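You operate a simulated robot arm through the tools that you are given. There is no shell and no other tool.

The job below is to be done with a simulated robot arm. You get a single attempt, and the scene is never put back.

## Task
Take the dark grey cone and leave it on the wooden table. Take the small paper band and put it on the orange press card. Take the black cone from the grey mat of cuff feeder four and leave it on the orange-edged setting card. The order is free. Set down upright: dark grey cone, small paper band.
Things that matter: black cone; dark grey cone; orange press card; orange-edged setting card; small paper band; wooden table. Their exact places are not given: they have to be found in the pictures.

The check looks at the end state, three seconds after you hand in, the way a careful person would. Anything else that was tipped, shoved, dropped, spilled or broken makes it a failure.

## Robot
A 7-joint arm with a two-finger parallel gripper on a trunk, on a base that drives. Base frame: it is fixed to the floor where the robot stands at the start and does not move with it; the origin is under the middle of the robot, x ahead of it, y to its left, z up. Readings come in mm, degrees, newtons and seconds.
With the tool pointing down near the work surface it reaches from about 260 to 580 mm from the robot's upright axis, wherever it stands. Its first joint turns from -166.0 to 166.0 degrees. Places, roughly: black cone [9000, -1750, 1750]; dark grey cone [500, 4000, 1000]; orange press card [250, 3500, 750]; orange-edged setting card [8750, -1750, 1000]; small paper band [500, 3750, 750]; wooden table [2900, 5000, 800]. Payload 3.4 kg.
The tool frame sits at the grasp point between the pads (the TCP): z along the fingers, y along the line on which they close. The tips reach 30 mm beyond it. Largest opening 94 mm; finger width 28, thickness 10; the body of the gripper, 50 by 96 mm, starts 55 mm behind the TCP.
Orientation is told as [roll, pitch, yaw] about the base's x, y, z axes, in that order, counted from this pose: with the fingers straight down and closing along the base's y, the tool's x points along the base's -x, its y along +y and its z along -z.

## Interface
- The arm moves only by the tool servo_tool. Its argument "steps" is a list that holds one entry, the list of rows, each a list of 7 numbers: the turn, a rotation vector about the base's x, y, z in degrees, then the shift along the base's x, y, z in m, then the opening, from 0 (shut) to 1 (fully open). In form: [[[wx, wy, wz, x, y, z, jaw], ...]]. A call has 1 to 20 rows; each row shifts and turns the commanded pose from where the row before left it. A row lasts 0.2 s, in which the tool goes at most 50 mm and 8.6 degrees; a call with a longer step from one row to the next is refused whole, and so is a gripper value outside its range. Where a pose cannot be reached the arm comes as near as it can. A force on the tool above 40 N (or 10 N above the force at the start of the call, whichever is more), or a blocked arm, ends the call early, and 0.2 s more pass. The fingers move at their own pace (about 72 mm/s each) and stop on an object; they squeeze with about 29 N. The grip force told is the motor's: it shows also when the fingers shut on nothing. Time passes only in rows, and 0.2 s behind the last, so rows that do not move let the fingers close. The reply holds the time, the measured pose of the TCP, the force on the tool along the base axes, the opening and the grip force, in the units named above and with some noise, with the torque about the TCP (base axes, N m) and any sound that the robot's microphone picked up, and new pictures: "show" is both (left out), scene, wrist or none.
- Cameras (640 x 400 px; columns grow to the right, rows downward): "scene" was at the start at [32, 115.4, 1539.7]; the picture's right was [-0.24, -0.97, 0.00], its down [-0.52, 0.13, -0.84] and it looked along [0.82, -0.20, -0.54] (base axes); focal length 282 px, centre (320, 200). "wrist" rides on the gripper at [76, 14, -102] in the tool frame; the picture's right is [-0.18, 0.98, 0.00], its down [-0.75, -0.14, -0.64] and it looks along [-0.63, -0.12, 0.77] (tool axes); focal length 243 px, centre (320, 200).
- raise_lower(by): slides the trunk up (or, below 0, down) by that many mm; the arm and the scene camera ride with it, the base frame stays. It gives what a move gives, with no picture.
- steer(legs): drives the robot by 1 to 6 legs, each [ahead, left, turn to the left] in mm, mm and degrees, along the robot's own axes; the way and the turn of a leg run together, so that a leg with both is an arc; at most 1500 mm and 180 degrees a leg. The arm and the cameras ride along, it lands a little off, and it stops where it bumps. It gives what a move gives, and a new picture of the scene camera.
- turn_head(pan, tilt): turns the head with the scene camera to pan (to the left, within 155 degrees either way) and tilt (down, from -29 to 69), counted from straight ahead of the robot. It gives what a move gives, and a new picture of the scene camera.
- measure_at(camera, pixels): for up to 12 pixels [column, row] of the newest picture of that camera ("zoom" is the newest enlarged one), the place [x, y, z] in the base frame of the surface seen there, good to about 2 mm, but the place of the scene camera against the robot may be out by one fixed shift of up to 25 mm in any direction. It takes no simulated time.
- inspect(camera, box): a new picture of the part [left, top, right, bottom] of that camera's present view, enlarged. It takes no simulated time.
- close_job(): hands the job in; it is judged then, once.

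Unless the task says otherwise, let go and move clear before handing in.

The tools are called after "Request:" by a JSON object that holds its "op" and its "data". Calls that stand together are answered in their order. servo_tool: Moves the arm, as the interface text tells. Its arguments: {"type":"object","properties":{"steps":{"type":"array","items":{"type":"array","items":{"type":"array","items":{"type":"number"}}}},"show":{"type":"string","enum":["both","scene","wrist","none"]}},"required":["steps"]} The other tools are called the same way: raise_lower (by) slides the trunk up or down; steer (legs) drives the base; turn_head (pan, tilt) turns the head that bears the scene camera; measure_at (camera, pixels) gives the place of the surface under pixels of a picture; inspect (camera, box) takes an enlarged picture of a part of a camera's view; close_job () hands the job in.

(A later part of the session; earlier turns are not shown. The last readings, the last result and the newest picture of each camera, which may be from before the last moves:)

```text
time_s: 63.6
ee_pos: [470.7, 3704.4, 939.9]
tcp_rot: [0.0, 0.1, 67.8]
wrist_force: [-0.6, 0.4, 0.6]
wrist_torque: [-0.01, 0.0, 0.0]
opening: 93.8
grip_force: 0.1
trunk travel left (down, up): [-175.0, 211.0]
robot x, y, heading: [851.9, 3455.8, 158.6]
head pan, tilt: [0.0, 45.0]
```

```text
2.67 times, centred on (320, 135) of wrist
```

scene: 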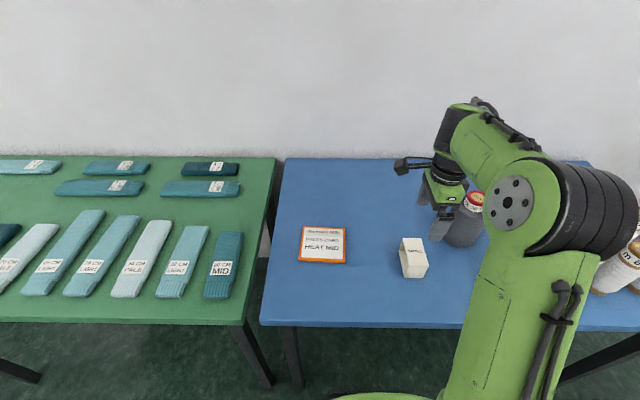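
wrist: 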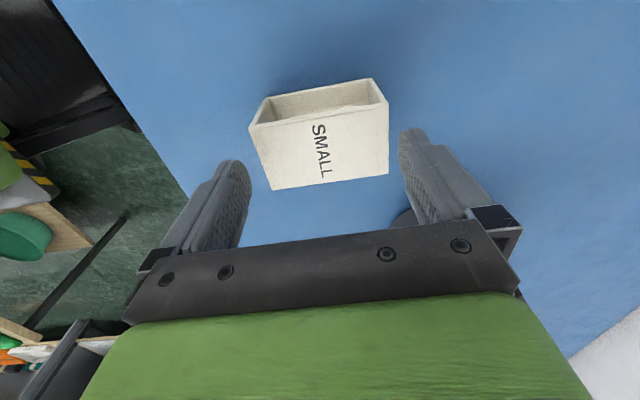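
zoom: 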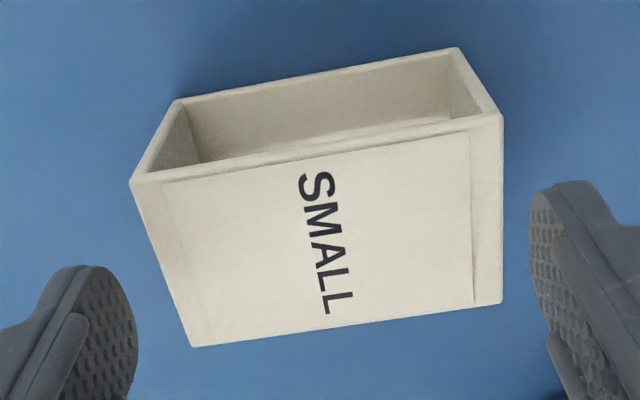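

The band's centre now sits at (321,152), right on the tool axis. I lower 54 mm and close.

Request:
{"op": "servo_tool", "data": {"steps": [[[0, 0, 0, 0, 0, -0.02, 1], [0, 0, 0, 0, 0, -0.02, 1], [0, 0, 0, 0, 0, -0.014, 1], [0, 0, 0, 0, 0, 0, 1], [0, 0, 0, 0, 0, 0, 0.7], [0, 0, 0, 0, 0, 0, 0.7], [0, 0, 0, 0, 0, 0, 0.5], [0, 0, 0, 0, 0, 0, 0.5]]]}}

```text
time_s: 65.4
ee_pos: [470.7, 3703.3, 886.0]
tcp_rot: [0.0, 0.1, 67.7]
wrist_force: [-0.3, 0.4, -0.2]
wrist_torque: [-0.01, 0.01, 0.01]
opening: 89.1
grip_force: 29.7
trunk travel left (down, up): [-175.0, 211.0]
robot x, y, heading: [849.1, 3457.3, 158.8]
head pan, tilt: [0.0, 45.0]
```

scene: 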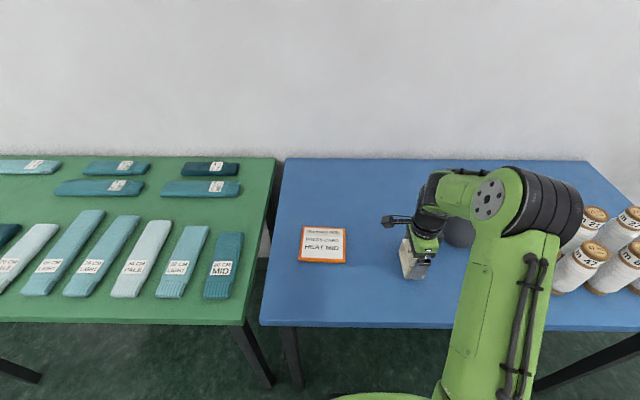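
wrist: 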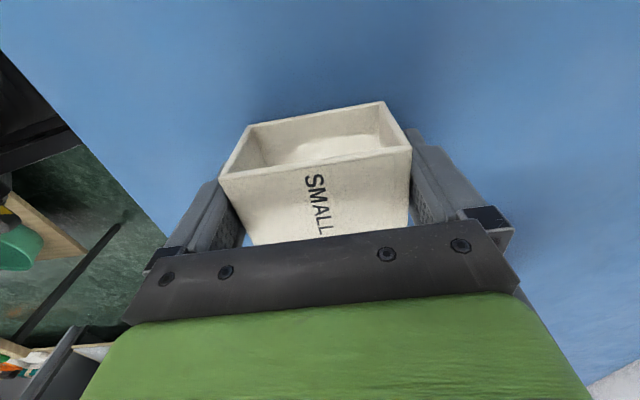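

The jaws hold the band at 89 mm with 30 N. I lift 60 mm and carry it above the card.

Request:
{"op": "servo_tool", "data": {"steps": [[[0, 0, 0, 0, 0, 0.02, 0.5], [0, 0, 0, 0, 0, 0.03, 0.5], [0, 0, 0, 0, 0, 0.03, 0.5], [0, 0, 0, -0.018, -0.025, 0, 0.5], [0, 0, 0, -0.018, -0.025, 0, 0.5], [0, 0, 0, -0.018, -0.025, 0, 0.5], [0, 0, 0, -0.018, -0.025, 0, 0.5], [0, 0, 0, -0.018, -0.025, 0, 0.5], [0, 0, 0, -0.018, -0.025, 0, 0.5], [0, 0, 0, -0.018, -0.025, 0, 0.5], [0, 0, 0, -0.018, -0.024, 0, 0.5], [0, 0, 0, 0, 0, 0, 0.5], [0, 0, 0, 0, 0, 0, 0.5]]]}}

```text
time_s: 68.2
ee_pos: [326.8, 3502.6, 966.5]
tcp_rot: [0.0, 0.0, 67.8]
wrist_force: [-0.5, 0.2, 0.2]
wrist_torque: [0.02, 0.0, 0.01]
opening: 89.3
grip_force: 29.1
trunk travel left (down, up): [-175.0, 211.0]
robot x, y, heading: [849.2, 3456.4, 158.9]
head pan, tilt: [0.0, 45.0]
```

scene: 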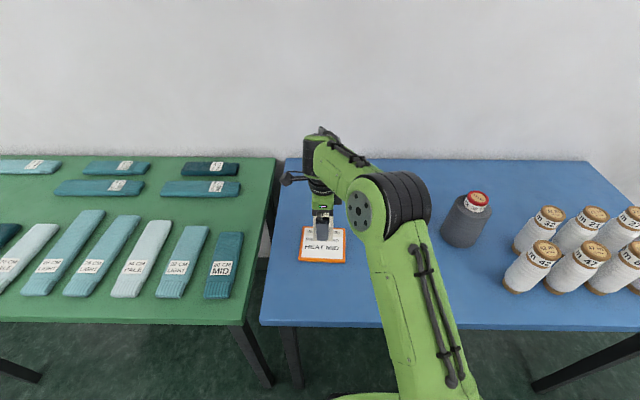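
wrist: 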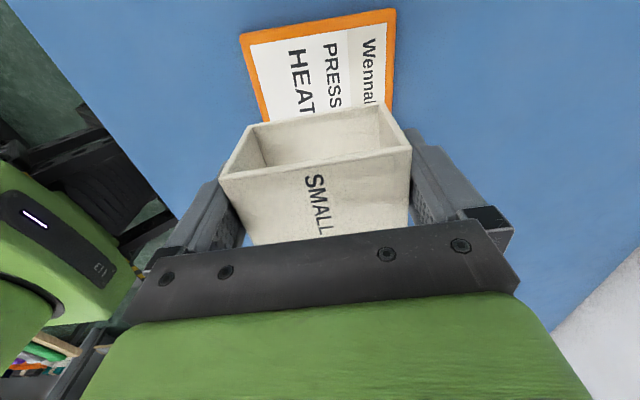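

I check the card's visible corners from here before lowering.

Request:
{"op": "measure_at", "data": {"camera": "wrist", "pixels": [[242, 38], [393, 11], [263, 118], [389, 100], [320, 60]]}}

Request:
{"op": "servo_tool", "data": {"steps": [[[0, 0, 0, 0, 0, -0.025, 0.5], [0, 0, 0, 0, 0, -0.02, 0.5], [0, 0, 0, 0, 0, -0.015, 0.5], [0, 0, 0, 0, 0, 0, 0.5]]]}}

```text
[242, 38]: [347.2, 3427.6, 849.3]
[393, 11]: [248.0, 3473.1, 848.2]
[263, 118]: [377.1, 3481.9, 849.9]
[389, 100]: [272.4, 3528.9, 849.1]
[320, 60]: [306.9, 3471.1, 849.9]
```

```text
time_s: 69.2
ee_pos: [328.4, 3504.3, 905.3]
tcp_rot: [0.0, 0.0, 67.8]
wrist_force: [0.2, -0.7, 0.2]
wrist_torque: [0.0, -0.02, 0.0]
opening: 88.9
grip_force: 29.2
trunk travel left (down, up): [-175.0, 211.0]
robot x, y, heading: [853.4, 3452.2, 158.9]
head pan, tilt: [0.0, 45.0]
```

scene: 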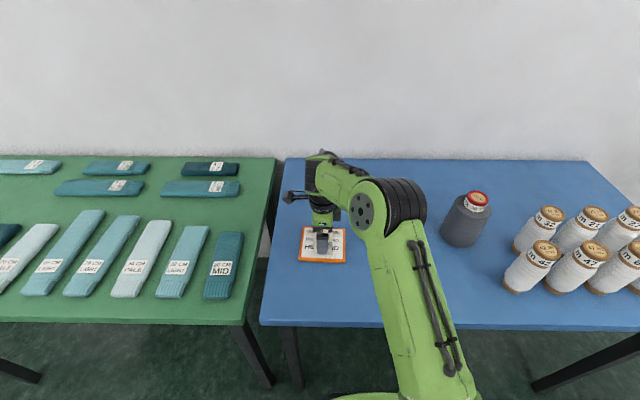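
wrist: 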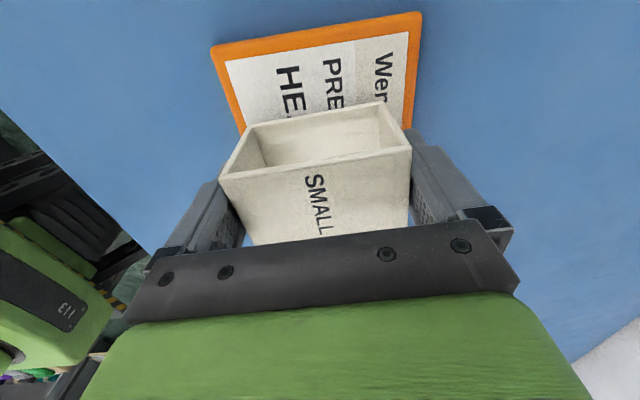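

Band is above the card's middle. I lower 18 mm gently and open the jaws slowly.

Request:
{"op": "servo_tool", "data": {"steps": [[[0, 0, 0, 0, 0, -0.009, 0.5], [0, 0, 0, 0, 0, -0.006, 0.5], [0, 0, 0, 0, 0, -0.0035, 0.5], [0, 0, 0, 0, 0, 0, 0.5], [0, 0, 0, 0, 0, 0, 0.5]]], "show": "wrist"}}

```text
time_s: 70.4
ee_pos: [329.0, 3502.6, 891.6]
tcp_rot: [0.4, 0.2, 67.8]
wrist_force: [-8.1, 1.9, 33.1]
wrist_torque: [-0.04, 0.02, -0.02]
opening: 89.3
grip_force: 29.0
trunk travel left (down, up): [-175.0, 211.0]
robot x, y, heading: [849.2, 3458.3, 158.9]
head pan, tilt: [0.0, 45.0]
```

wrist: 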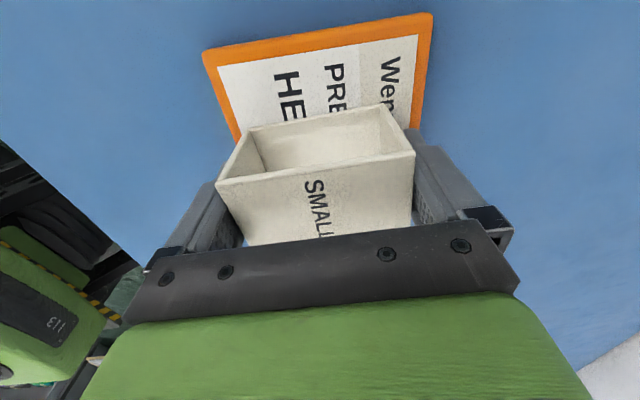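

The band touches the card (33 N up). I ease up 3 mm and open.

Request:
{"op": "servo_tool", "data": {"steps": [[[0, 0, 0, 0, 0, 0.003, 0.5], [0, 0, 0, 0, 0, 0, 0.5]]], "show": "none"}}

```text
time_s: 71.0
ee_pos: [330.1, 3502.2, 893.0]
tcp_rot: [-0.1, 0.0, 68.0]
wrist_force: [-4.4, 1.0, 13.3]
wrist_torque: [0.09, 0.5, 0.01]
opening: 89.2
grip_force: 28.9
trunk travel left (down, up): [-175.0, 211.0]
robot x, y, heading: [849.7, 3455.4, 158.5]
head pan, tilt: [0.0, 45.0]
```

Request:
{"op": "servo_tool", "data": {"steps": [[[0, 0, 0, 0, 0, 0.001, 0.5], [0, 0, 0, 0, 0, 0, 0.95], [0, 0, 0, 0, 0, 0, 1], [0, 0, 0, 0, 0, 0, 1], [0, 0, 0, 0, 0, 0, 1]]]}}

```text
time_s: 72.2
ee_pos: [328.0, 3503.3, 892.5]
tcp_rot: [0.0, 0.1, 67.8]
wrist_force: [0.9, 0.1, 1.1]
wrist_torque: [-0.02, -0.01, 0.06]
opening: 94.1
grip_force: 0.1
trunk travel left (down, up): [-175.0, 211.0]
robot x, y, heading: [849.5, 3458.3, 158.7]
head pan, tilt: [0.0, 45.0]
```

scene: 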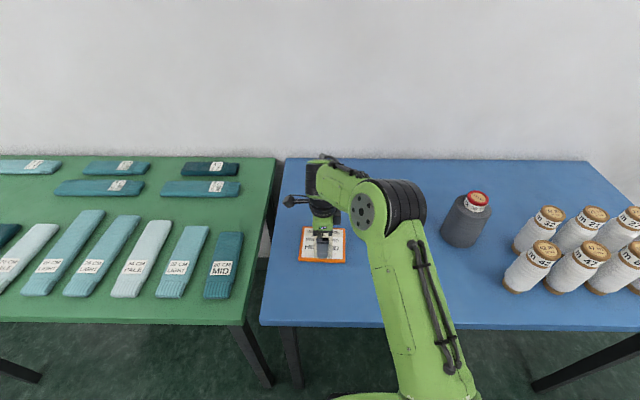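
wrist: 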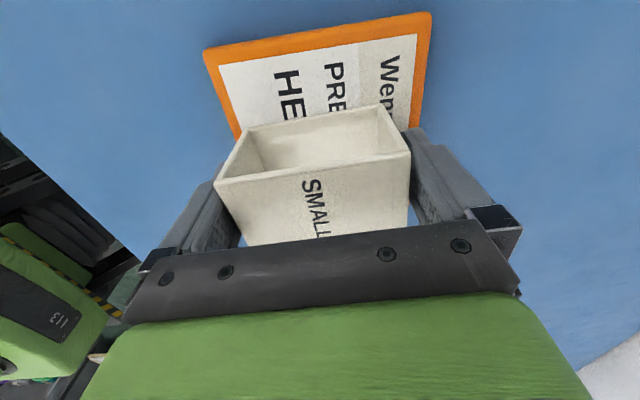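

The jaws are open and the band rests. I rise slowly straight up, watching the force.

Request:
{"op": "servo_tool", "data": {"steps": [[[0, 0, 0, 0, 0, 0.01, 1], [0, 0, 0, 0, 0, 0.015, 1], [0, 0, 0, 0, 0, 0.025, 1], [0, 0, 0, 0, 0, 0.04, 1], [0, 0, 0, 0, 0, 0.05, 1], [0, 0, 0, 0, 0, 0.05, 1], [0, 0, 0, 0, 0, 0, 1]]]}}

```text
time_s: 73.8
ee_pos: [331.9, 3505.2, 1085.9]
tcp_rot: [0.0, 0.1, 67.9]
wrist_force: [-0.3, 0.3, 0.5]
wrist_torque: [-0.05, -0.02, 0.01]
opening: 94.1
grip_force: 0.0
trunk travel left (down, up): [-175.0, 211.0]
robot x, y, heading: [849.1, 3456.0, 158.9]
head pan, tilt: [0.0, 45.0]
```

scene: 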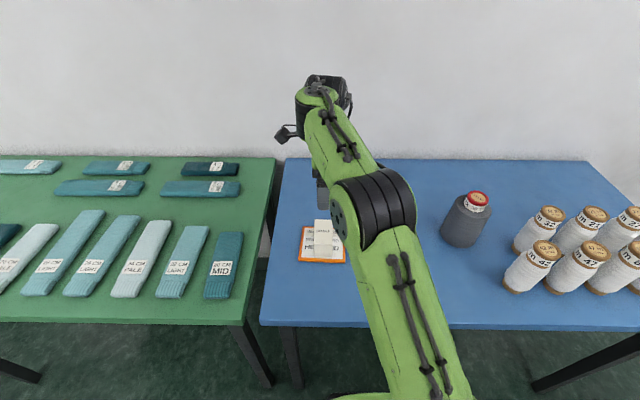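
wrist: 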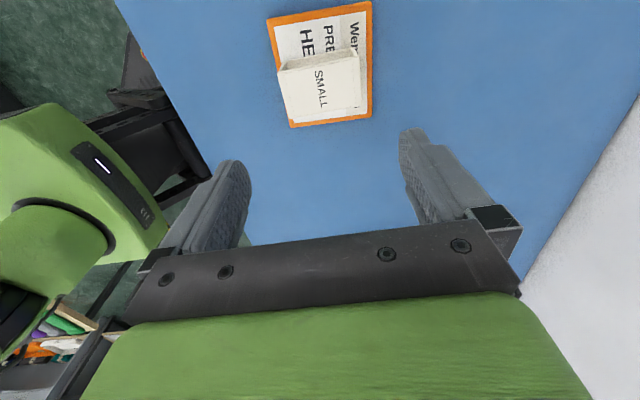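

The band stands fully on the card. Now I measure the dark grey cone in the scene view at (465,220).

Request:
{"op": "inspect", "data": {"camera": "scene", "box": [420, 170, 540, 260]}}

Request:
{"op": "measure_at", "data": {"camera": "scene", "pixels": [[479, 198], [465, 215], [458, 240], [444, 228], [483, 240], [470, 193], [487, 196], [550, 213], [526, 285]]}}

```text
4.44 times, centred on (480, 215) of scene
```

zoom: 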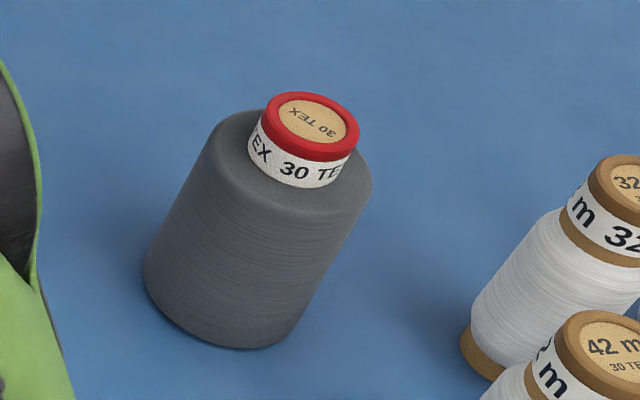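

```text
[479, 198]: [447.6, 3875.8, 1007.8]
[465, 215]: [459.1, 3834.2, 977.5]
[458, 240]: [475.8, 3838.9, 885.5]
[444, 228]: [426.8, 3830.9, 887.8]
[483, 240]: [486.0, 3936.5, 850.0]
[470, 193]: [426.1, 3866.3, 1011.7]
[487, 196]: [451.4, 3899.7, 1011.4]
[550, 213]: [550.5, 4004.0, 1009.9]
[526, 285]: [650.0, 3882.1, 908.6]
```

The cone top is near (440,3889,1000), beyond reach from here. I raise the tool a little and shift the base 250 mm to its right.

Request:
{"op": "servo_tool", "data": {"steps": [[[0, 0, 8.27, 0.01, 0, 0.01, 1], [0, 0, 8.27, 0.01, 0, 0.01, 1], [0, 0, 8.27, 0.01, 0, 0.01, 1], [0, 0, 8.27, 0.01, 0, 0.01, 1], [0, 0, 8.27, 0.01, 0, 0.01, 1], [0, 0, 8.27, 0.01, 0, 0.01, 1], [0, 0, 8.27, 0, 0, 0, 1], [0, 0, 8.27, 0, 0, 0, 1], [0, 0, 8.27, 0, 0, 0, 1], [0, 0, 8.27, 0, 0, 0, 1], [0, 0, 8.27, 0, 0, 0, 1], [0, 0, 0, 0, 0, 0, 1]]], "show": "none"}}

Request:
{"op": "steer", "data": {"legs": [[25, -250, 0]]}}

Request:
{"op": "servo_tool", "data": {"steps": [[[0, 0, 0, 0, 0, 0, 1]]]}}

```text
time_s: 76.4
ee_pos: [388.2, 3504.2, 1142.8]
tcp_rot: [0.0, 0.2, 158.9]
wrist_force: [0.5, 0.4, -0.4]
wrist_torque: [-0.02, -0.02, 0.0]
opening: 94.0
grip_force: 0.1
trunk travel left (down, up): [-175.0, 211.0]
robot x, y, heading: [850.3, 3455.2, 158.7]
head pan, tilt: [0.0, 45.0]
```

```text
time_s: 78.2
ee_pos: [454.7, 3741.7, 1141.8]
tcp_rot: [0.1, 0.1, 159.3]
wrist_force: [0.6, 0.7, -0.1]
wrist_torque: [-0.04, 0.02, -0.03]
opening: 93.8
grip_force: 0.0
trunk travel left (down, up): [-175.0, 211.0]
robot x, y, heading: [914.7, 3697.2, 159.1]
head pan, tilt: [0.0, 45.0]
```

scene: 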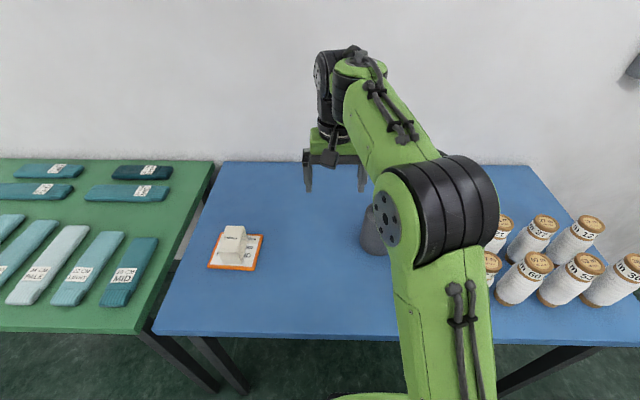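

```text
time_s: 78.6
ee_pos: [454.6, 3740.7, 1143.6]
tcp_rot: [-0.1, 0.1, 159.3]
wrist_force: [0.8, 0.4, -0.5]
wrist_torque: [-0.03, 0.02, -0.02]
opening: 93.9
grip_force: 0.1
trunk travel left (down, up): [-175.0, 211.0]
robot x, y, heading: [913.9, 3697.7, 159.0]
head pan, tilt: [0.0, 45.0]
```

scene: 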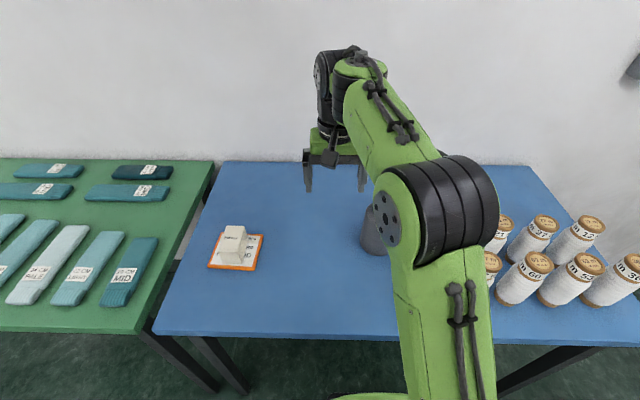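
wrist: 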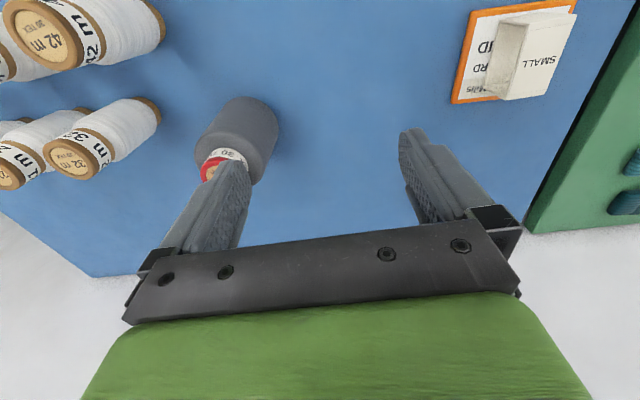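

The cone's red cap is at (215,165) in the wrist view, partly behind the left finger. I move the tool toward (470,3870) at a safe height and look again.

Request:
{"op": "servo_tool", "data": {"steps": [[[0, 0, 0, 0, 0.03, 0, 1], [0, 0, 0, 0, 0.03, 0, 1], [0, 0, 0, 0, 0.03, 0, 1], [0, 0, 0, 0, 0.03, 0, 1], [0, 0, 0, 0, 0.03, 0, 1], [0, 0, 0, 0, 0, 0, 1]]], "show": "wrist"}}

Request:
{"op": "inspect", "data": {"camera": "wrist", "box": [220, 80, 420, 205]}}

```text
time_s: 80.0
ee_pos: [455.3, 3890.2, 1142.9]
tcp_rot: [0.0, 0.1, 159.3]
wrist_force: [-0.9, -0.5, -0.2]
wrist_torque: [0.0, -0.02, -0.03]
opening: 93.8
grip_force: 0.1
trunk travel left (down, up): [-175.0, 211.0]
robot x, y, heading: [915.1, 3698.2, 159.1]
head pan, tilt: [0.0, 45.0]
```

wrist: 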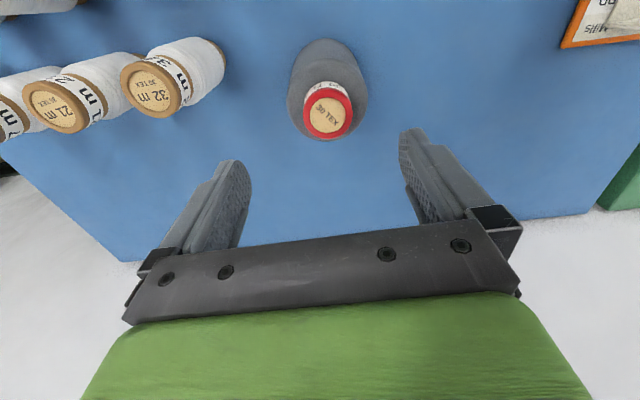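

```text
3.20 times, centred on (320, 142) of wrist
```

zoom: 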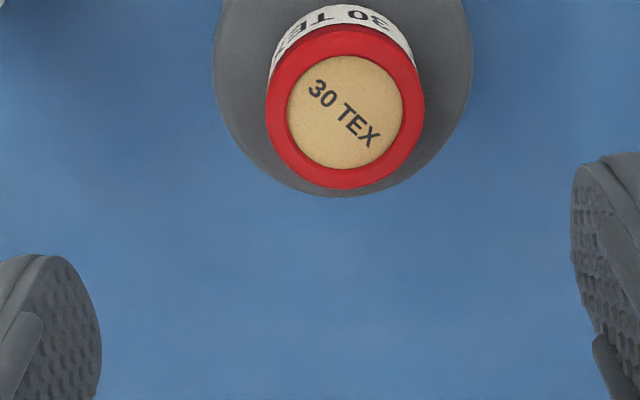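

Request:
{"op": "measure_at", "data": {"camera": "zoom", "pixels": [[345, 110], [272, 110], [418, 105], [342, 180], [345, 40], [345, 18], [330, 10], [250, 130], [450, 100], [335, 192], [235, 100]]}}

Request:
{"op": "measure_at", "data": {"camera": "wrist", "pixels": [[320, 42], [300, 60], [345, 60], [322, 50], [292, 75], [366, 85], [322, 75], [180, 85]]}}

```text
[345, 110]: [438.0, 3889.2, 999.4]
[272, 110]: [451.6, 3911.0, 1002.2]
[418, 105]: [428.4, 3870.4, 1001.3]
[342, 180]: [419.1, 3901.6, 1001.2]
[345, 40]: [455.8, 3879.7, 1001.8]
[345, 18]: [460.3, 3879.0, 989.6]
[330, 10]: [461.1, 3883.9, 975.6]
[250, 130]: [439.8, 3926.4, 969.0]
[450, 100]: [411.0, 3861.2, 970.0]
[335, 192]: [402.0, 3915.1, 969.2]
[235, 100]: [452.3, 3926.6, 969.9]
```

```text
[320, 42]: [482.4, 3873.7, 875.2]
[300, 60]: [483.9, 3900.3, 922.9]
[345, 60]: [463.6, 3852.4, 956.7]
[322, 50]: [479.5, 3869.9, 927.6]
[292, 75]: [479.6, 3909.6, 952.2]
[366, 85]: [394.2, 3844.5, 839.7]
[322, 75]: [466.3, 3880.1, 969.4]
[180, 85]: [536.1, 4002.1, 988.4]
```

The cap is centred at (438.5,3890.5), 49 mm across, neck from z 970 to 1002. I centre over it, lower to 1045 and verify.

Request:
{"op": "servo_tool", "data": {"steps": [[[0, 0, 0, -0.0157, 0, 0, 1], [0, 0, 0, 0, 0, -0.035, 1], [0, 0, 0, 0, 0, -0.035, 1], [0, 0, 0, 0, 0, -0.028, 1], [0, 0, 0, 0, 0, 0, 1], [0, 0, 0, 0, 0, 0, 1]]], "show": "wrist"}}

```text
time_s: 81.4
ee_pos: [438.0, 3890.5, 1042.9]
tcp_rot: [0.0, 0.1, 159.3]
wrist_force: [0.4, -0.6, 0.6]
wrist_torque: [0.0, -0.01, 0.05]
opening: 93.9
grip_force: 0.0
trunk travel left (down, up): [-175.0, 211.0]
robot x, y, heading: [914.2, 3694.4, 159.4]
head pan, tilt: [0.0, 45.0]
```

wrist: 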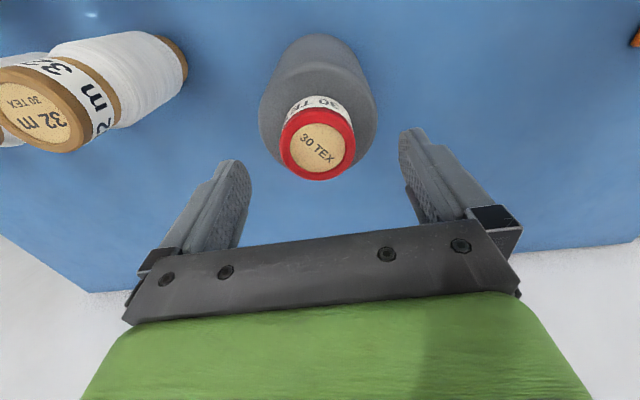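

The cap is centred under the jaws. I lower 40 mm and close on the neck.

Request:
{"op": "servo_tool", "data": {"steps": [[[0, 0, 0, 0, 0, -0.02, 1], [0, 0, 0, 0, 0, -0.015, 1], [0, 0, 0, 0, 0, -0.005, 1], [0, 0, 0, 0, 0, 0, 1], [0, 0, 0, 0, 0, 0, 0.7], [0, 0, 0, 0, 0, 0, 0.4], [0, 0, 0, 0, 0, 0, 0.3], [0, 0, 0, 0, 0, 0, 0.3], [0, 0, 0, 0, 0, 0, 0.3]]]}}

```text
time_s: 83.4
ee_pos: [437.6, 3890.3, 1004.0]
tcp_rot: [0.0, 0.2, 159.3]
wrist_force: [0.5, 1.0, 0.5]
wrist_torque: [0.04, -0.04, 0.0]
opening: 49.1
grip_force: 29.3
trunk travel left (down, up): [-175.0, 211.0]
robot x, y, heading: [915.5, 3695.6, 159.1]
head pan, tilt: [0.0, 45.0]
```

scene: 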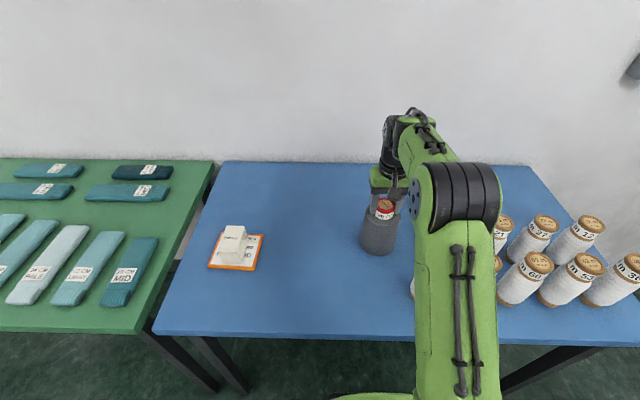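
wrist: 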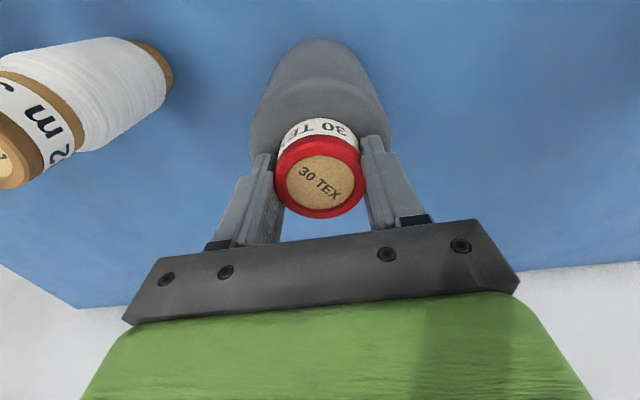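

Gripped at 49 mm with 29 N. I lift gently and check it hangs straight.

Request:
{"op": "servo_tool", "data": {"steps": [[[0, 0, 0, 0, 0, 0.005, 0.3], [0, 0, 0, 0, 0, 0.01, 0.3], [0, 0, 0, 0, 0, 0.02, 0.3], [0, 0, 0, 0, 0, 0.02, 0.3], [0, 0, 0, 0, 0, 0.02, 0.3], [0, 0, 0, 0, 0, 0.02, 0.3], [0, 0, 0, 0, 0, 0.02, 0.3], [0, 0, 0, 0, 0, 0.02, 0.3], [0, 0, 0, 0, 0, 0, 0.3]]]}}

```text
time_s: 85.4
ee_pos: [437.2, 3890.8, 1137.5]
tcp_rot: [0.1, 0.0, 159.2]
wrist_force: [0.3, -0.2, -3.1]
wrist_torque: [-0.01, -0.01, -0.01]
opening: 49.1
grip_force: 29.0
trunk travel left (down, up): [-175.0, 211.0]
robot x, y, heading: [913.2, 3697.3, 159.3]
head pan, tilt: [0.0, 45.0]
```

scene: 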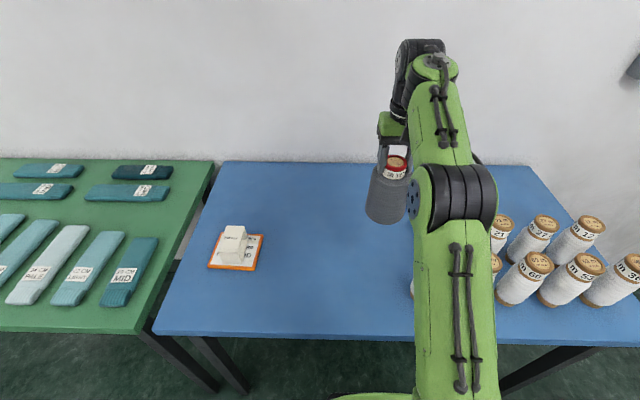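
wrist: 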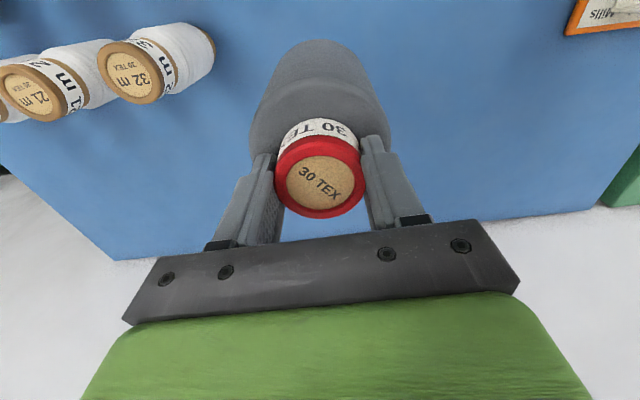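

The cone hangs straight, about 3 N. I pull it up and toward me for driving, then look toward the wooden table.

Request:
{"op": "servo_tool", "data": {"steps": [[[0, 0, 0, 0, 0, 0.03, 0.3], [0, 0, 0, 0, 0, 0.03, 0.3], [0, 0, 0, 0.02, -0.01, 0.02, 0.3], [0, 0, 0, 0.03, -0.015, 0, 0.3], [0, 0, 0, 0.03, -0.015, 0, 0.3], [0, 0, 0, 0.03, -0.015, 0, 0.3], [0, 0, 0, 0, 0, 0, 0.3]]], "show": "none"}}

Request:
{"op": "turn_head", "data": {"pan": -122, "tilt": 25}}

Request:
{"op": "turn_head", "data": {"pan": -85, "tilt": 30}}

Request:
{"op": "turn_head", "data": {"pan": -122, "tilt": 30}}

```text
time_s: 85.8
ee_pos: [429.1, 3893.4, 1148.0]
tcp_rot: [0.0, -0.4, 159.3]
wrist_force: [-41.9, 16.2, -65.1]
wrist_torque: [-0.14, -0.29, 0.04]
opening: 49.1
grip_force: 28.9
out of reach, approached as far as the arm can: row 1
trunk travel left (down, up): [-175.0, 211.0]
robot x, y, heading: [920.2, 3693.4, 159.1]
head pan, tilt: [0.0, 45.0]
stopped in row 1: the force on the tool passed its limit at 164 N (the readings are from after the stop); the commanded pose is now the measured one
```

```text
time_s: 87.8
ee_pos: [431.1, 3893.1, 1150.0]
tcp_rot: [0.0, -0.7, 159.2]
wrist_force: [-39.7, 15.7, -68.0]
wrist_torque: [0.12, 0.22, 0.04]
opening: 49.3
grip_force: 28.9
trunk travel left (down, up): [-175.0, 211.0]
robot x, y, heading: [914.5, 3695.5, 159.2]
head pan, tilt: [-122.0, 25.0]
```

scene: 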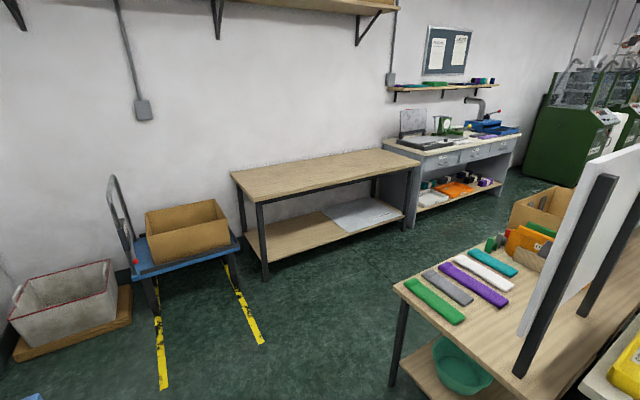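

```text
time_s: 88.8
ee_pos: [431.0, 3893.3, 1149.9]
tcp_rot: [0.0, -0.6, 159.1]
wrist_force: [-40.7, 16.3, -68.9]
wrist_torque: [0.08, 0.25, 0.0]
opening: 48.8
grip_force: 28.7
trunk travel left (down, up): [-175.0, 211.0]
robot x, y, heading: [911.9, 3696.4, 159.5]
head pan, tilt: [-85.0, 30.0]
```

scene: 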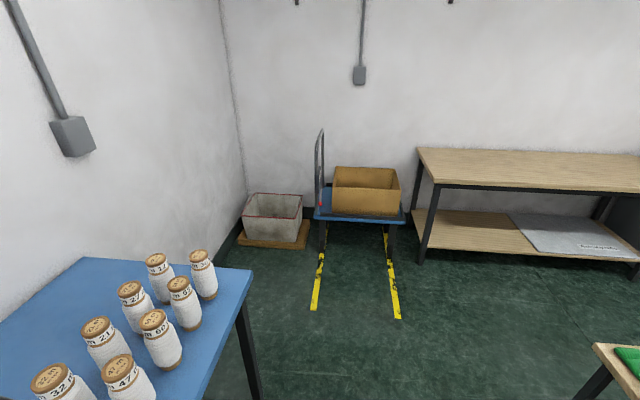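

```text
time_s: 89.9
ee_pos: [430.8, 3892.8, 1150.1]
tcp_rot: [0.0, -0.8, 159.2]
wrist_force: [-40.3, 16.9, -68.4]
wrist_torque: [0.11, 0.21, -0.01]
opening: 49.5
grip_force: 28.6
trunk travel left (down, up): [-175.0, 211.0]
robot x, y, heading: [912.6, 3697.2, 159.1]
head pan, tilt: [-122.0, 30.0]
```

scene: 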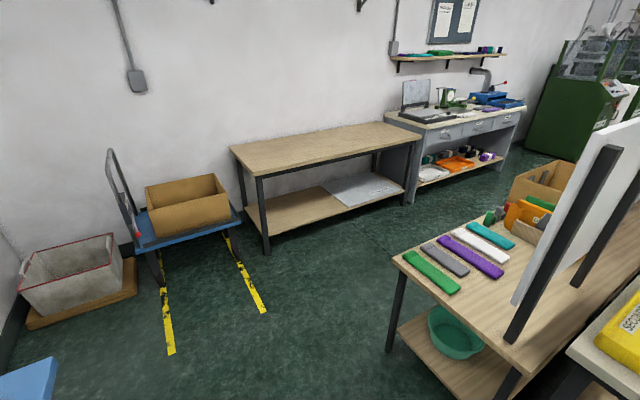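

The arm reached its stretch limit and strains. I relax it by coming toward the robot and slightly down.

Request:
{"op": "servo_tool", "data": {"steps": [[[0, 0, 0, 0.01, -0.004, -0.01, 0.3], [0, 0, 0, 0.01, -0.004, -0.005, 0.3], [0, 0, 0, 0.01, -0.004, 0, 0.3], [0, 0, 0, 0.01, -0.004, 0, 0.3], [0, 0, 0, 0, 0, 0, 0.3]]]}}

```text
time_s: 91.1
ee_pos: [472.4, 3877.2, 1134.0]
tcp_rot: [0.1, 0.1, 159.3]
wrist_force: [-1.4, 0.4, -2.8]
wrist_torque: [0.03, 0.02, -0.02]
opening: 49.1
grip_force: 28.4
trunk travel left (down, up): [-175.0, 211.0]
robot x, y, heading: [920.5, 3695.8, 159.3]
head pan, tilt: [-122.0, 30.0]
```

scene: 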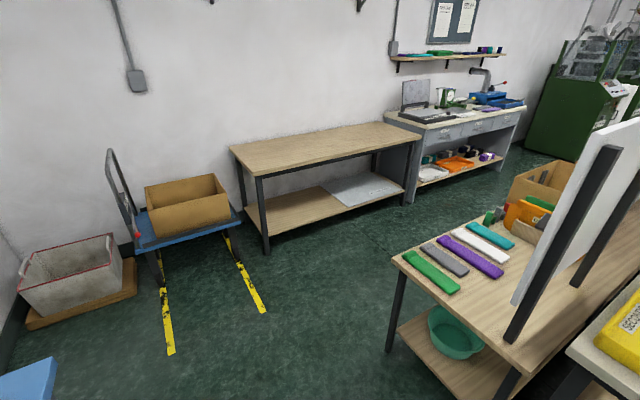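
wrist: 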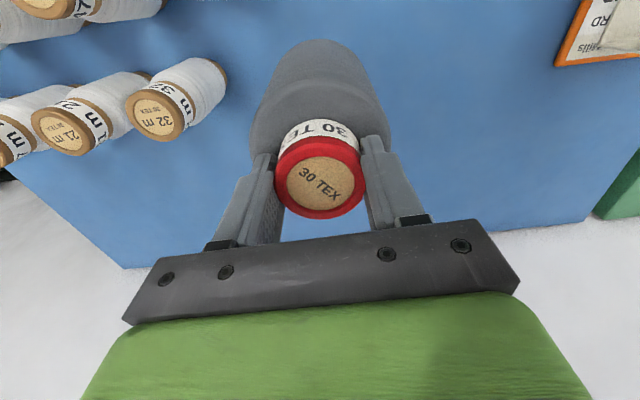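

The strain is gone. I raise the trunk 150 mm so the cone clears the white spools, and then pull in the arm.

Request:
{"op": "raise_lower", "data": {"by": 130}}

Request:
{"op": "servo_tool", "data": {"steps": [[[0, 0, 0, 0.028, -0.011, 0, 0.3], [0, 0, 0, 0.028, -0.011, 0, 0.3], [0, 0, 0, 0.028, -0.011, 0, 0.3], [0, 0, 0, 0, 0, 0, 0.3]]]}}

Request:
{"op": "measure_at", "data": {"camera": "scene", "pixels": [[234, 152], [257, 172], [418, 140], [270, 248], [380, 125], [410, 200], [395, 262], [350, 290], [265, 310], [240, 218], [300, 150], [350, 150]]}}

```text
time_s: 92.6
ee_pos: [474.0, 3877.1, 1264.1]
tcp_rot: [0.0, 0.0, 159.1]
wrist_force: [0.4, -1.3, -2.9]
wrist_torque: [0.01, 0.01, 0.0]
opening: 48.9
grip_force: 28.6
trunk travel left (down, up): [-305.0, 81.0]
robot x, y, heading: [911.6, 3696.7, 159.2]
head pan, tilt: [-122.0, 30.0]
```

```text
time_s: 93.6
ee_pos: [556.9, 3846.9, 1263.6]
tcp_rot: [0.0, -0.1, 159.2]
wrist_force: [-0.3, 0.1, -3.1]
wrist_torque: [0.0, 0.01, 0.02]
opening: 48.9
grip_force: 28.5
trunk travel left (down, up): [-305.0, 81.0]
robot x, y, heading: [914.3, 3696.5, 159.1]
head pan, tilt: [-122.0, 30.0]
```

scene: 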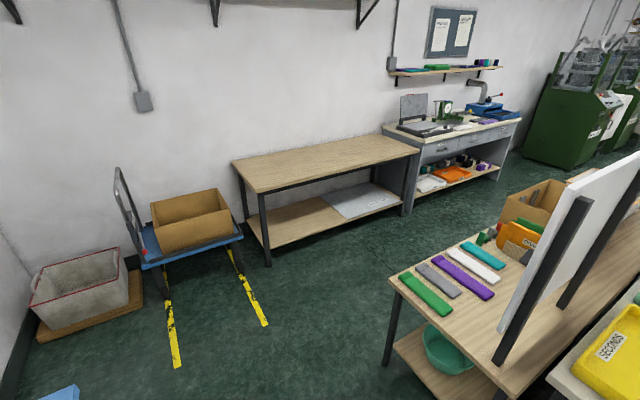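
wrist: 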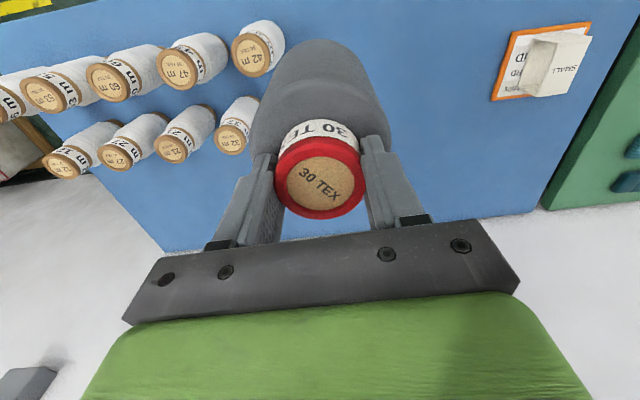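

```text
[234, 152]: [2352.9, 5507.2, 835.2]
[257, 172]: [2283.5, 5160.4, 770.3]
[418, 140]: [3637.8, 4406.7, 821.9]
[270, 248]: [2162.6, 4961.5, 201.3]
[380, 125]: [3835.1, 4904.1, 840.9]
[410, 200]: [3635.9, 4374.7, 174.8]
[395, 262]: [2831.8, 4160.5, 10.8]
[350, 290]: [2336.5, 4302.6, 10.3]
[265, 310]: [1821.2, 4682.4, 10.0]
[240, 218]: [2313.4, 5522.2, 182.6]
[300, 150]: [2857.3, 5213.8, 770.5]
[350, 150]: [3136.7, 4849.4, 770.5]
```

I measure the wooden table's corners and the obstacles between.

Request:
{"op": "measure_at", "data": {"camera": "scene", "pixels": [[235, 162], [260, 190], [414, 152], [375, 137], [268, 263], [320, 165], [405, 212], [392, 278], [388, 360], [266, 322], [178, 365], [495, 362]]}}

```text
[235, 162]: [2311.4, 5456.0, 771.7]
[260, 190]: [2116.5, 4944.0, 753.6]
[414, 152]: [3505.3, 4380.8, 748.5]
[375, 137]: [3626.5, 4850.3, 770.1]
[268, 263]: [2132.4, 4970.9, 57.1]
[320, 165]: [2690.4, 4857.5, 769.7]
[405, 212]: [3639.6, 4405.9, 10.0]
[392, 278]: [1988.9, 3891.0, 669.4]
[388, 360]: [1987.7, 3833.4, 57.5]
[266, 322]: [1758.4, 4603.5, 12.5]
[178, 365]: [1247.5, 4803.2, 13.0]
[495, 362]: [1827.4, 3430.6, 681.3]
```

The wooden table's front edge runs from (2116,4944) to (3505,4381), top near z 765. I back away diagonally and turn to face it.

Request:
{"op": "steer", "data": {"legs": [[-195, -326, 0], [0, 0, -91]]}}

Request:
{"op": "turn_head", "data": {"pan": -25, "tilt": 30}}

```text
time_s: 99.9
ee_pos: [1364.6, 4284.2, 1262.9]
tcp_rot: [0.0, 0.0, 68.1]
wrist_force: [-0.2, 0.5, -2.7]
wrist_torque: [0.0, 0.03, 0.01]
opening: 49.2
grip_force: 29.0
trunk travel left (down, up): [-305.0, 81.0]
robot x, y, heading: [1211.2, 3932.0, 68.1]
head pan, tilt: [-122.0, 30.0]
```

scene: 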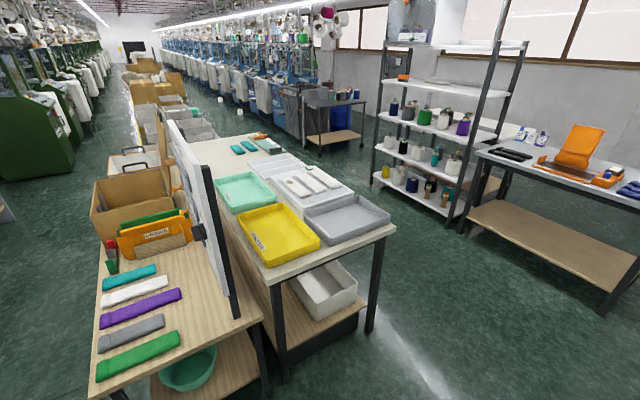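

```text
time_s: 101.7
ee_pos: [1364.3, 4284.4, 1263.7]
tcp_rot: [0.0, 0.0, 68.3]
wrist_force: [-0.2, -1.2, -2.9]
wrist_torque: [-0.02, 0.0, 0.01]
opening: 49.0
grip_force: 29.0
trunk travel left (down, up): [-305.0, 81.0]
robot x, y, heading: [1207.7, 3925.3, 68.3]
head pan, tilt: [-25.0, 30.0]
```

scene: 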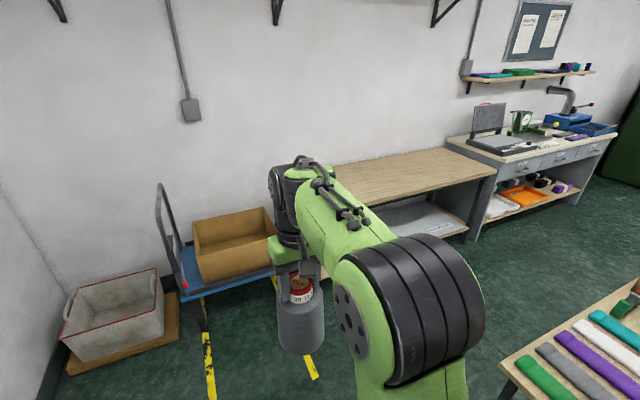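

Clear to go: I drive ahead-right to stand before the wooden table.

Request:
{"op": "steer", "data": {"legs": [[500, -450, 0], [440, -400, 0]]}}

Request:
{"op": "turn_head", "data": {"pan": 0, "tilt": 50}}

```text
time_s: 108.4
ee_pos: [2502.5, 4856.1, 1262.2]
tcp_rot: [-0.1, 0.0, 68.7]
wrist_force: [0.1, 0.2, -3.1]
wrist_torque: [-0.01, 0.02, -0.01]
opening: 49.1
grip_force: 29.2
trunk travel left (down, up): [-305.0, 81.0]
robot x, y, heading: [2353.0, 4500.6, 68.9]
head pan, tilt: [-25.0, 30.0]
```

scene: 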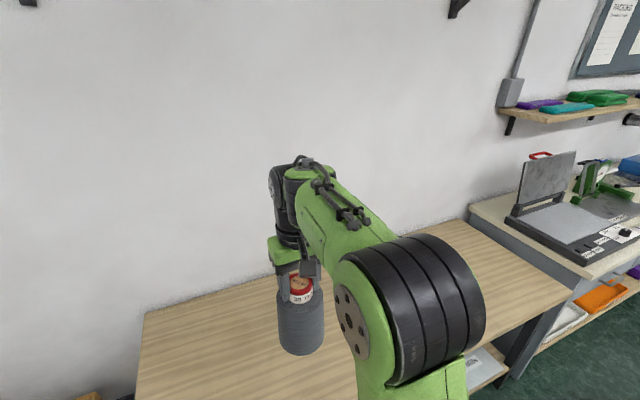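

```text
time_s: 109.3
ee_pos: [2501.0, 4855.9, 1264.0]
tcp_rot: [0.1, 0.0, 68.8]
wrist_force: [-0.4, -0.3, -3.0]
wrist_torque: [-0.02, 0.04, -0.02]
opening: 49.2
grip_force: 28.8
trunk travel left (down, up): [-305.0, 81.0]
robot x, y, heading: [2350.5, 4499.1, 69.1]
head pan, tilt: [0.0, 50.0]
```

scene: 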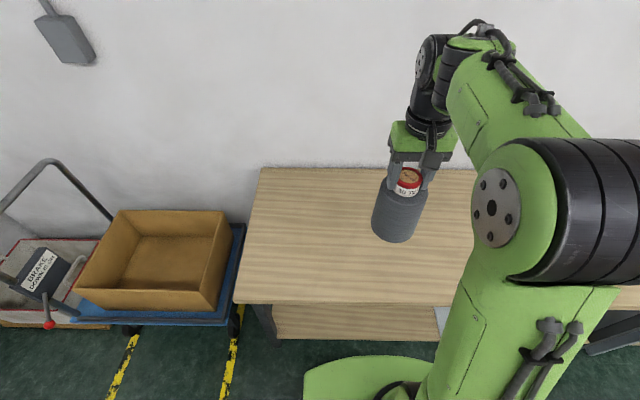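

The cone is above the wooden table, which is empty. I extend the arm 90 mm and lower the trunk 200 mm.

Request:
{"op": "servo_tool", "data": {"steps": [[[0, 0, 0, 0.011, 0.028, 0, 0.3], [0, 0, 0, 0.011, 0.028, 0, 0.3], [0, 0, 0, 0.011, 0.028, 0, 0.3], [0, 0, 0, 0, 0, 0, 0.3]]], "show": "none"}}

Request:
{"op": "raise_lower", "data": {"by": -200}}

Request:
{"op": "servo_tool", "data": {"steps": [[[0, 0, 0, 0, 0, 0, 0.3]]]}}

Request:
{"op": "measure_at", "data": {"camera": "wrist", "pixels": [[320, 20], [200, 60], [440, 60], [220, 120], [430, 130], [320, 50]]}}

```text
time_s: 110.3
ee_pos: [2535.2, 4939.4, 1263.2]
tcp_rot: [0.0, 0.1, 68.7]
wrist_force: [0.6, -0.4, -3.1]
wrist_torque: [0.04, 0.0, 0.0]
opening: 49.0
grip_force: 29.3
trunk travel left (down, up): [-305.0, 81.0]
robot x, y, heading: [2348.6, 4501.4, 68.6]
head pan, tilt: [0.0, 50.0]
```

```text
time_s: 112.4
ee_pos: [2537.0, 4940.7, 1063.9]
tcp_rot: [0.0, 0.0, 68.7]
wrist_force: [0.2, -0.4, -3.1]
wrist_torque: [0.0, 0.0, 0.0]
opening: 49.3
grip_force: 29.0
trunk travel left (down, up): [-105.0, 281.0]
robot x, y, heading: [2349.9, 4499.4, 68.7]
head pan, tilt: [0.0, 50.0]
```

```text
time_s: 112.8
ee_pos: [2536.0, 4939.4, 1064.0]
tcp_rot: [0.0, 0.0, 68.6]
wrist_force: [0.3, 0.1, -3.1]
wrist_torque: [0.03, -0.01, 0.01]
opening: 48.8
grip_force: 28.6
trunk travel left (down, up): [-105.0, 281.0]
robot x, y, heading: [2346.1, 4503.7, 68.8]
head pan, tilt: [0.0, 50.0]
```

scene: 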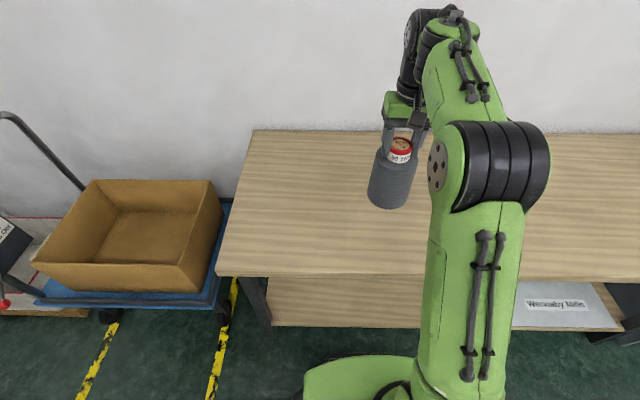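
wrist: 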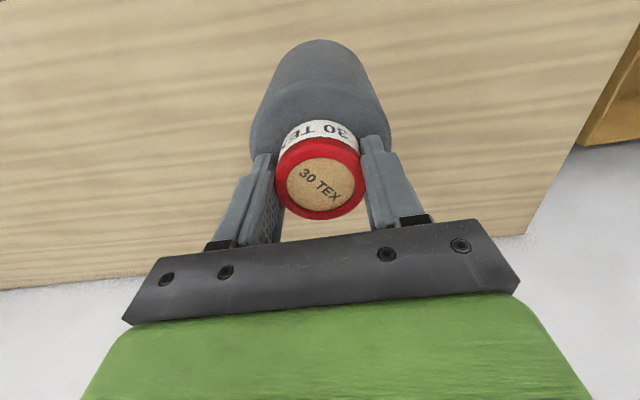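

```text
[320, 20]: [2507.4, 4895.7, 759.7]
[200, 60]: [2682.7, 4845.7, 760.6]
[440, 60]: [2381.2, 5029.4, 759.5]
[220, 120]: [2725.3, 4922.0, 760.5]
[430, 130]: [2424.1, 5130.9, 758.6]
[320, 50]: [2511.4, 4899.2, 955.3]
```

The table top is at z 760, so the cone stands when the TCP is near 914. I lower 140 mm, then slowly the rest.

Request:
{"op": "servo_tool", "data": {"steps": [[[0, 0, 0, 0, 0, -0.03, 0.3], [0, 0, 0, 0, 0, -0.03, 0.3], [0, 0, 0, 0, 0, -0.03, 0.3], [0, 0, 0, 0, 0, -0.03, 0.3], [0, 0, 0, 0, 0, -0.015, 0.3], [0, 0, 0, 0, 0, -0.006, 0.3], [0, 0, 0, 0, 0, -0.004, 0.3], [0, 0, 0, 0, 0, -0.002, 0.3], [0, 0, 0, 0, 0, -0.001, 0.3], [0, 0, 0, 0, 0, 0, 0.3]]]}}

```text
time_s: 114.6
ee_pos: [2534.6, 4942.0, 923.0]
tcp_rot: [0.0, -1.0, 68.7]
wrist_force: [-2.0, -6.0, 13.9]
wrist_torque: [-0.45, 0.24, 0.01]
opening: 49.1
grip_force: 29.1
trunk travel left (down, up): [-105.0, 281.0]
robot x, y, heading: [2353.4, 4500.7, 68.7]
head pan, tilt: [0.0, 50.0]
stopped in row 8: the force on the tool passed its limit at 44 N (the readings are from after the stop); the commanded pose is now the measured one
```

scene: 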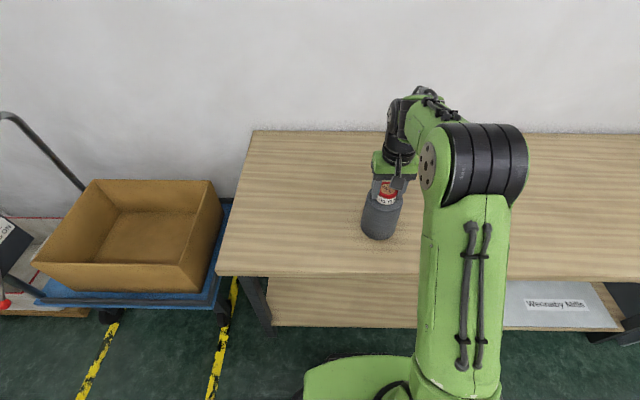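
wrist: 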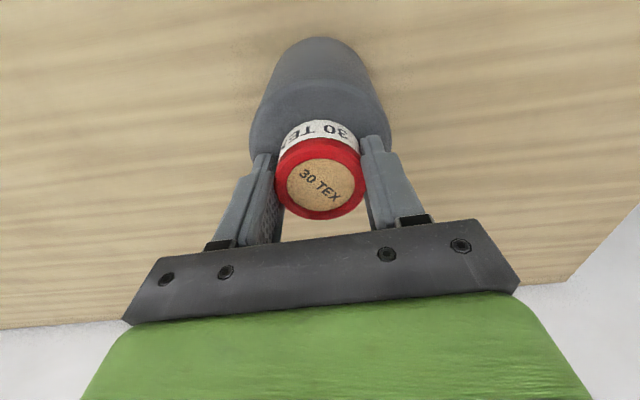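

The cone touches at TCP 923 with a 1° lean in the wrist. I ease up 3 mm and take out the lean.

Request:
{"op": "servo_tool", "data": {"steps": [[[-0.9, 0.35, 0, 0, 0, 0.003, 0.3], [0, 0, 0, 0, 0, 0, 0.3], [0, 0, 0, 0, 0, 0, 0.3]]], "show": "wrist"}}

```text
time_s: 115.4
ee_pos: [2536.2, 4944.0, 924.5]
tcp_rot: [0.0, 0.1, 68.9]
wrist_force: [0.1, 1.9, 0.8]
wrist_torque: [0.45, -0.13, 0.05]
opening: 49.3
grip_force: 28.4
trunk travel left (down, up): [-105.0, 281.0]
robot x, y, heading: [2347.6, 4500.3, 68.8]
head pan, tilt: [0.0, 50.0]
```

wrist: 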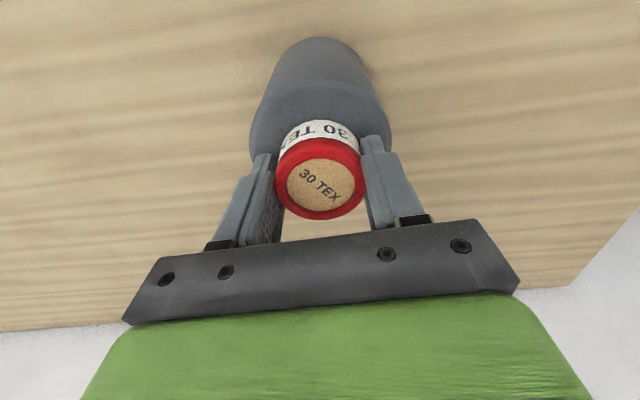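

Load is now near zero. I check the cap's tilt before letting go.

Request:
{"op": "inspect", "data": {"camera": "wrist", "box": [240, 30, 400, 230]}}

Request:
{"op": "measure_at", "data": {"camera": "wrist", "pixels": [[282, 180], [361, 175], [320, 213], [320, 150], [320, 185], [300, 190], [340, 190], [320, 165], [320, 205], [320, 38], [320, 50], [320, 30]]}}

```text
2.00 times, centred on (320, 130) of wrist
```

zoom: 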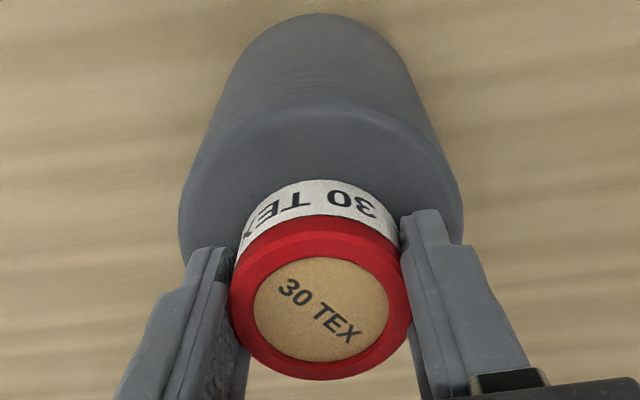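

```text
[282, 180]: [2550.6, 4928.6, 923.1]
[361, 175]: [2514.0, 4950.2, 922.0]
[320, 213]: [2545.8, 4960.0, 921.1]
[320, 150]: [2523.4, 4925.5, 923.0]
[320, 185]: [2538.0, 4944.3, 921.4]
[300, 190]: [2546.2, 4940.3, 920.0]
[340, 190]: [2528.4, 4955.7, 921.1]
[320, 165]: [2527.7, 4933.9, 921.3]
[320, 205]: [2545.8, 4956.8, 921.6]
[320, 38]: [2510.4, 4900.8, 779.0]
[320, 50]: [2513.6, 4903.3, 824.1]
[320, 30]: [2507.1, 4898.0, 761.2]
```

Request:
{"op": "inspect", "data": {"camera": "scene", "box": [330, 150, 430, 260]}}

Request:
{"op": "measure_at", "data": {"camera": "scene", "pixels": [[380, 236], [380, 232], [380, 242], [380, 225], [372, 236], [390, 236], [365, 225], [360, 235], [397, 225], [380, 215]]}}

```text
3.64 times, centred on (380, 205) of scene
```

zoom: 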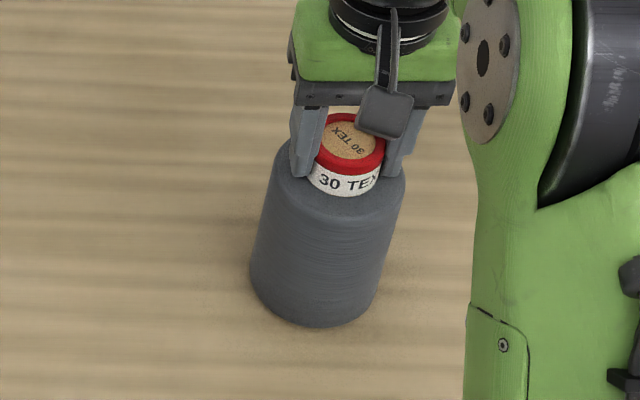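

```text
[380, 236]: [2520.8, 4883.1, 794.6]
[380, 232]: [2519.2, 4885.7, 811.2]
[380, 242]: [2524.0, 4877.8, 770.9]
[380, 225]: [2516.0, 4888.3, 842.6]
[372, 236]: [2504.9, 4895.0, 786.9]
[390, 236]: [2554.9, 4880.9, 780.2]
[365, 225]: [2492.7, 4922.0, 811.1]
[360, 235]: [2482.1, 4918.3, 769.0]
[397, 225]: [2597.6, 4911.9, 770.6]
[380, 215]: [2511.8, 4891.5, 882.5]
```

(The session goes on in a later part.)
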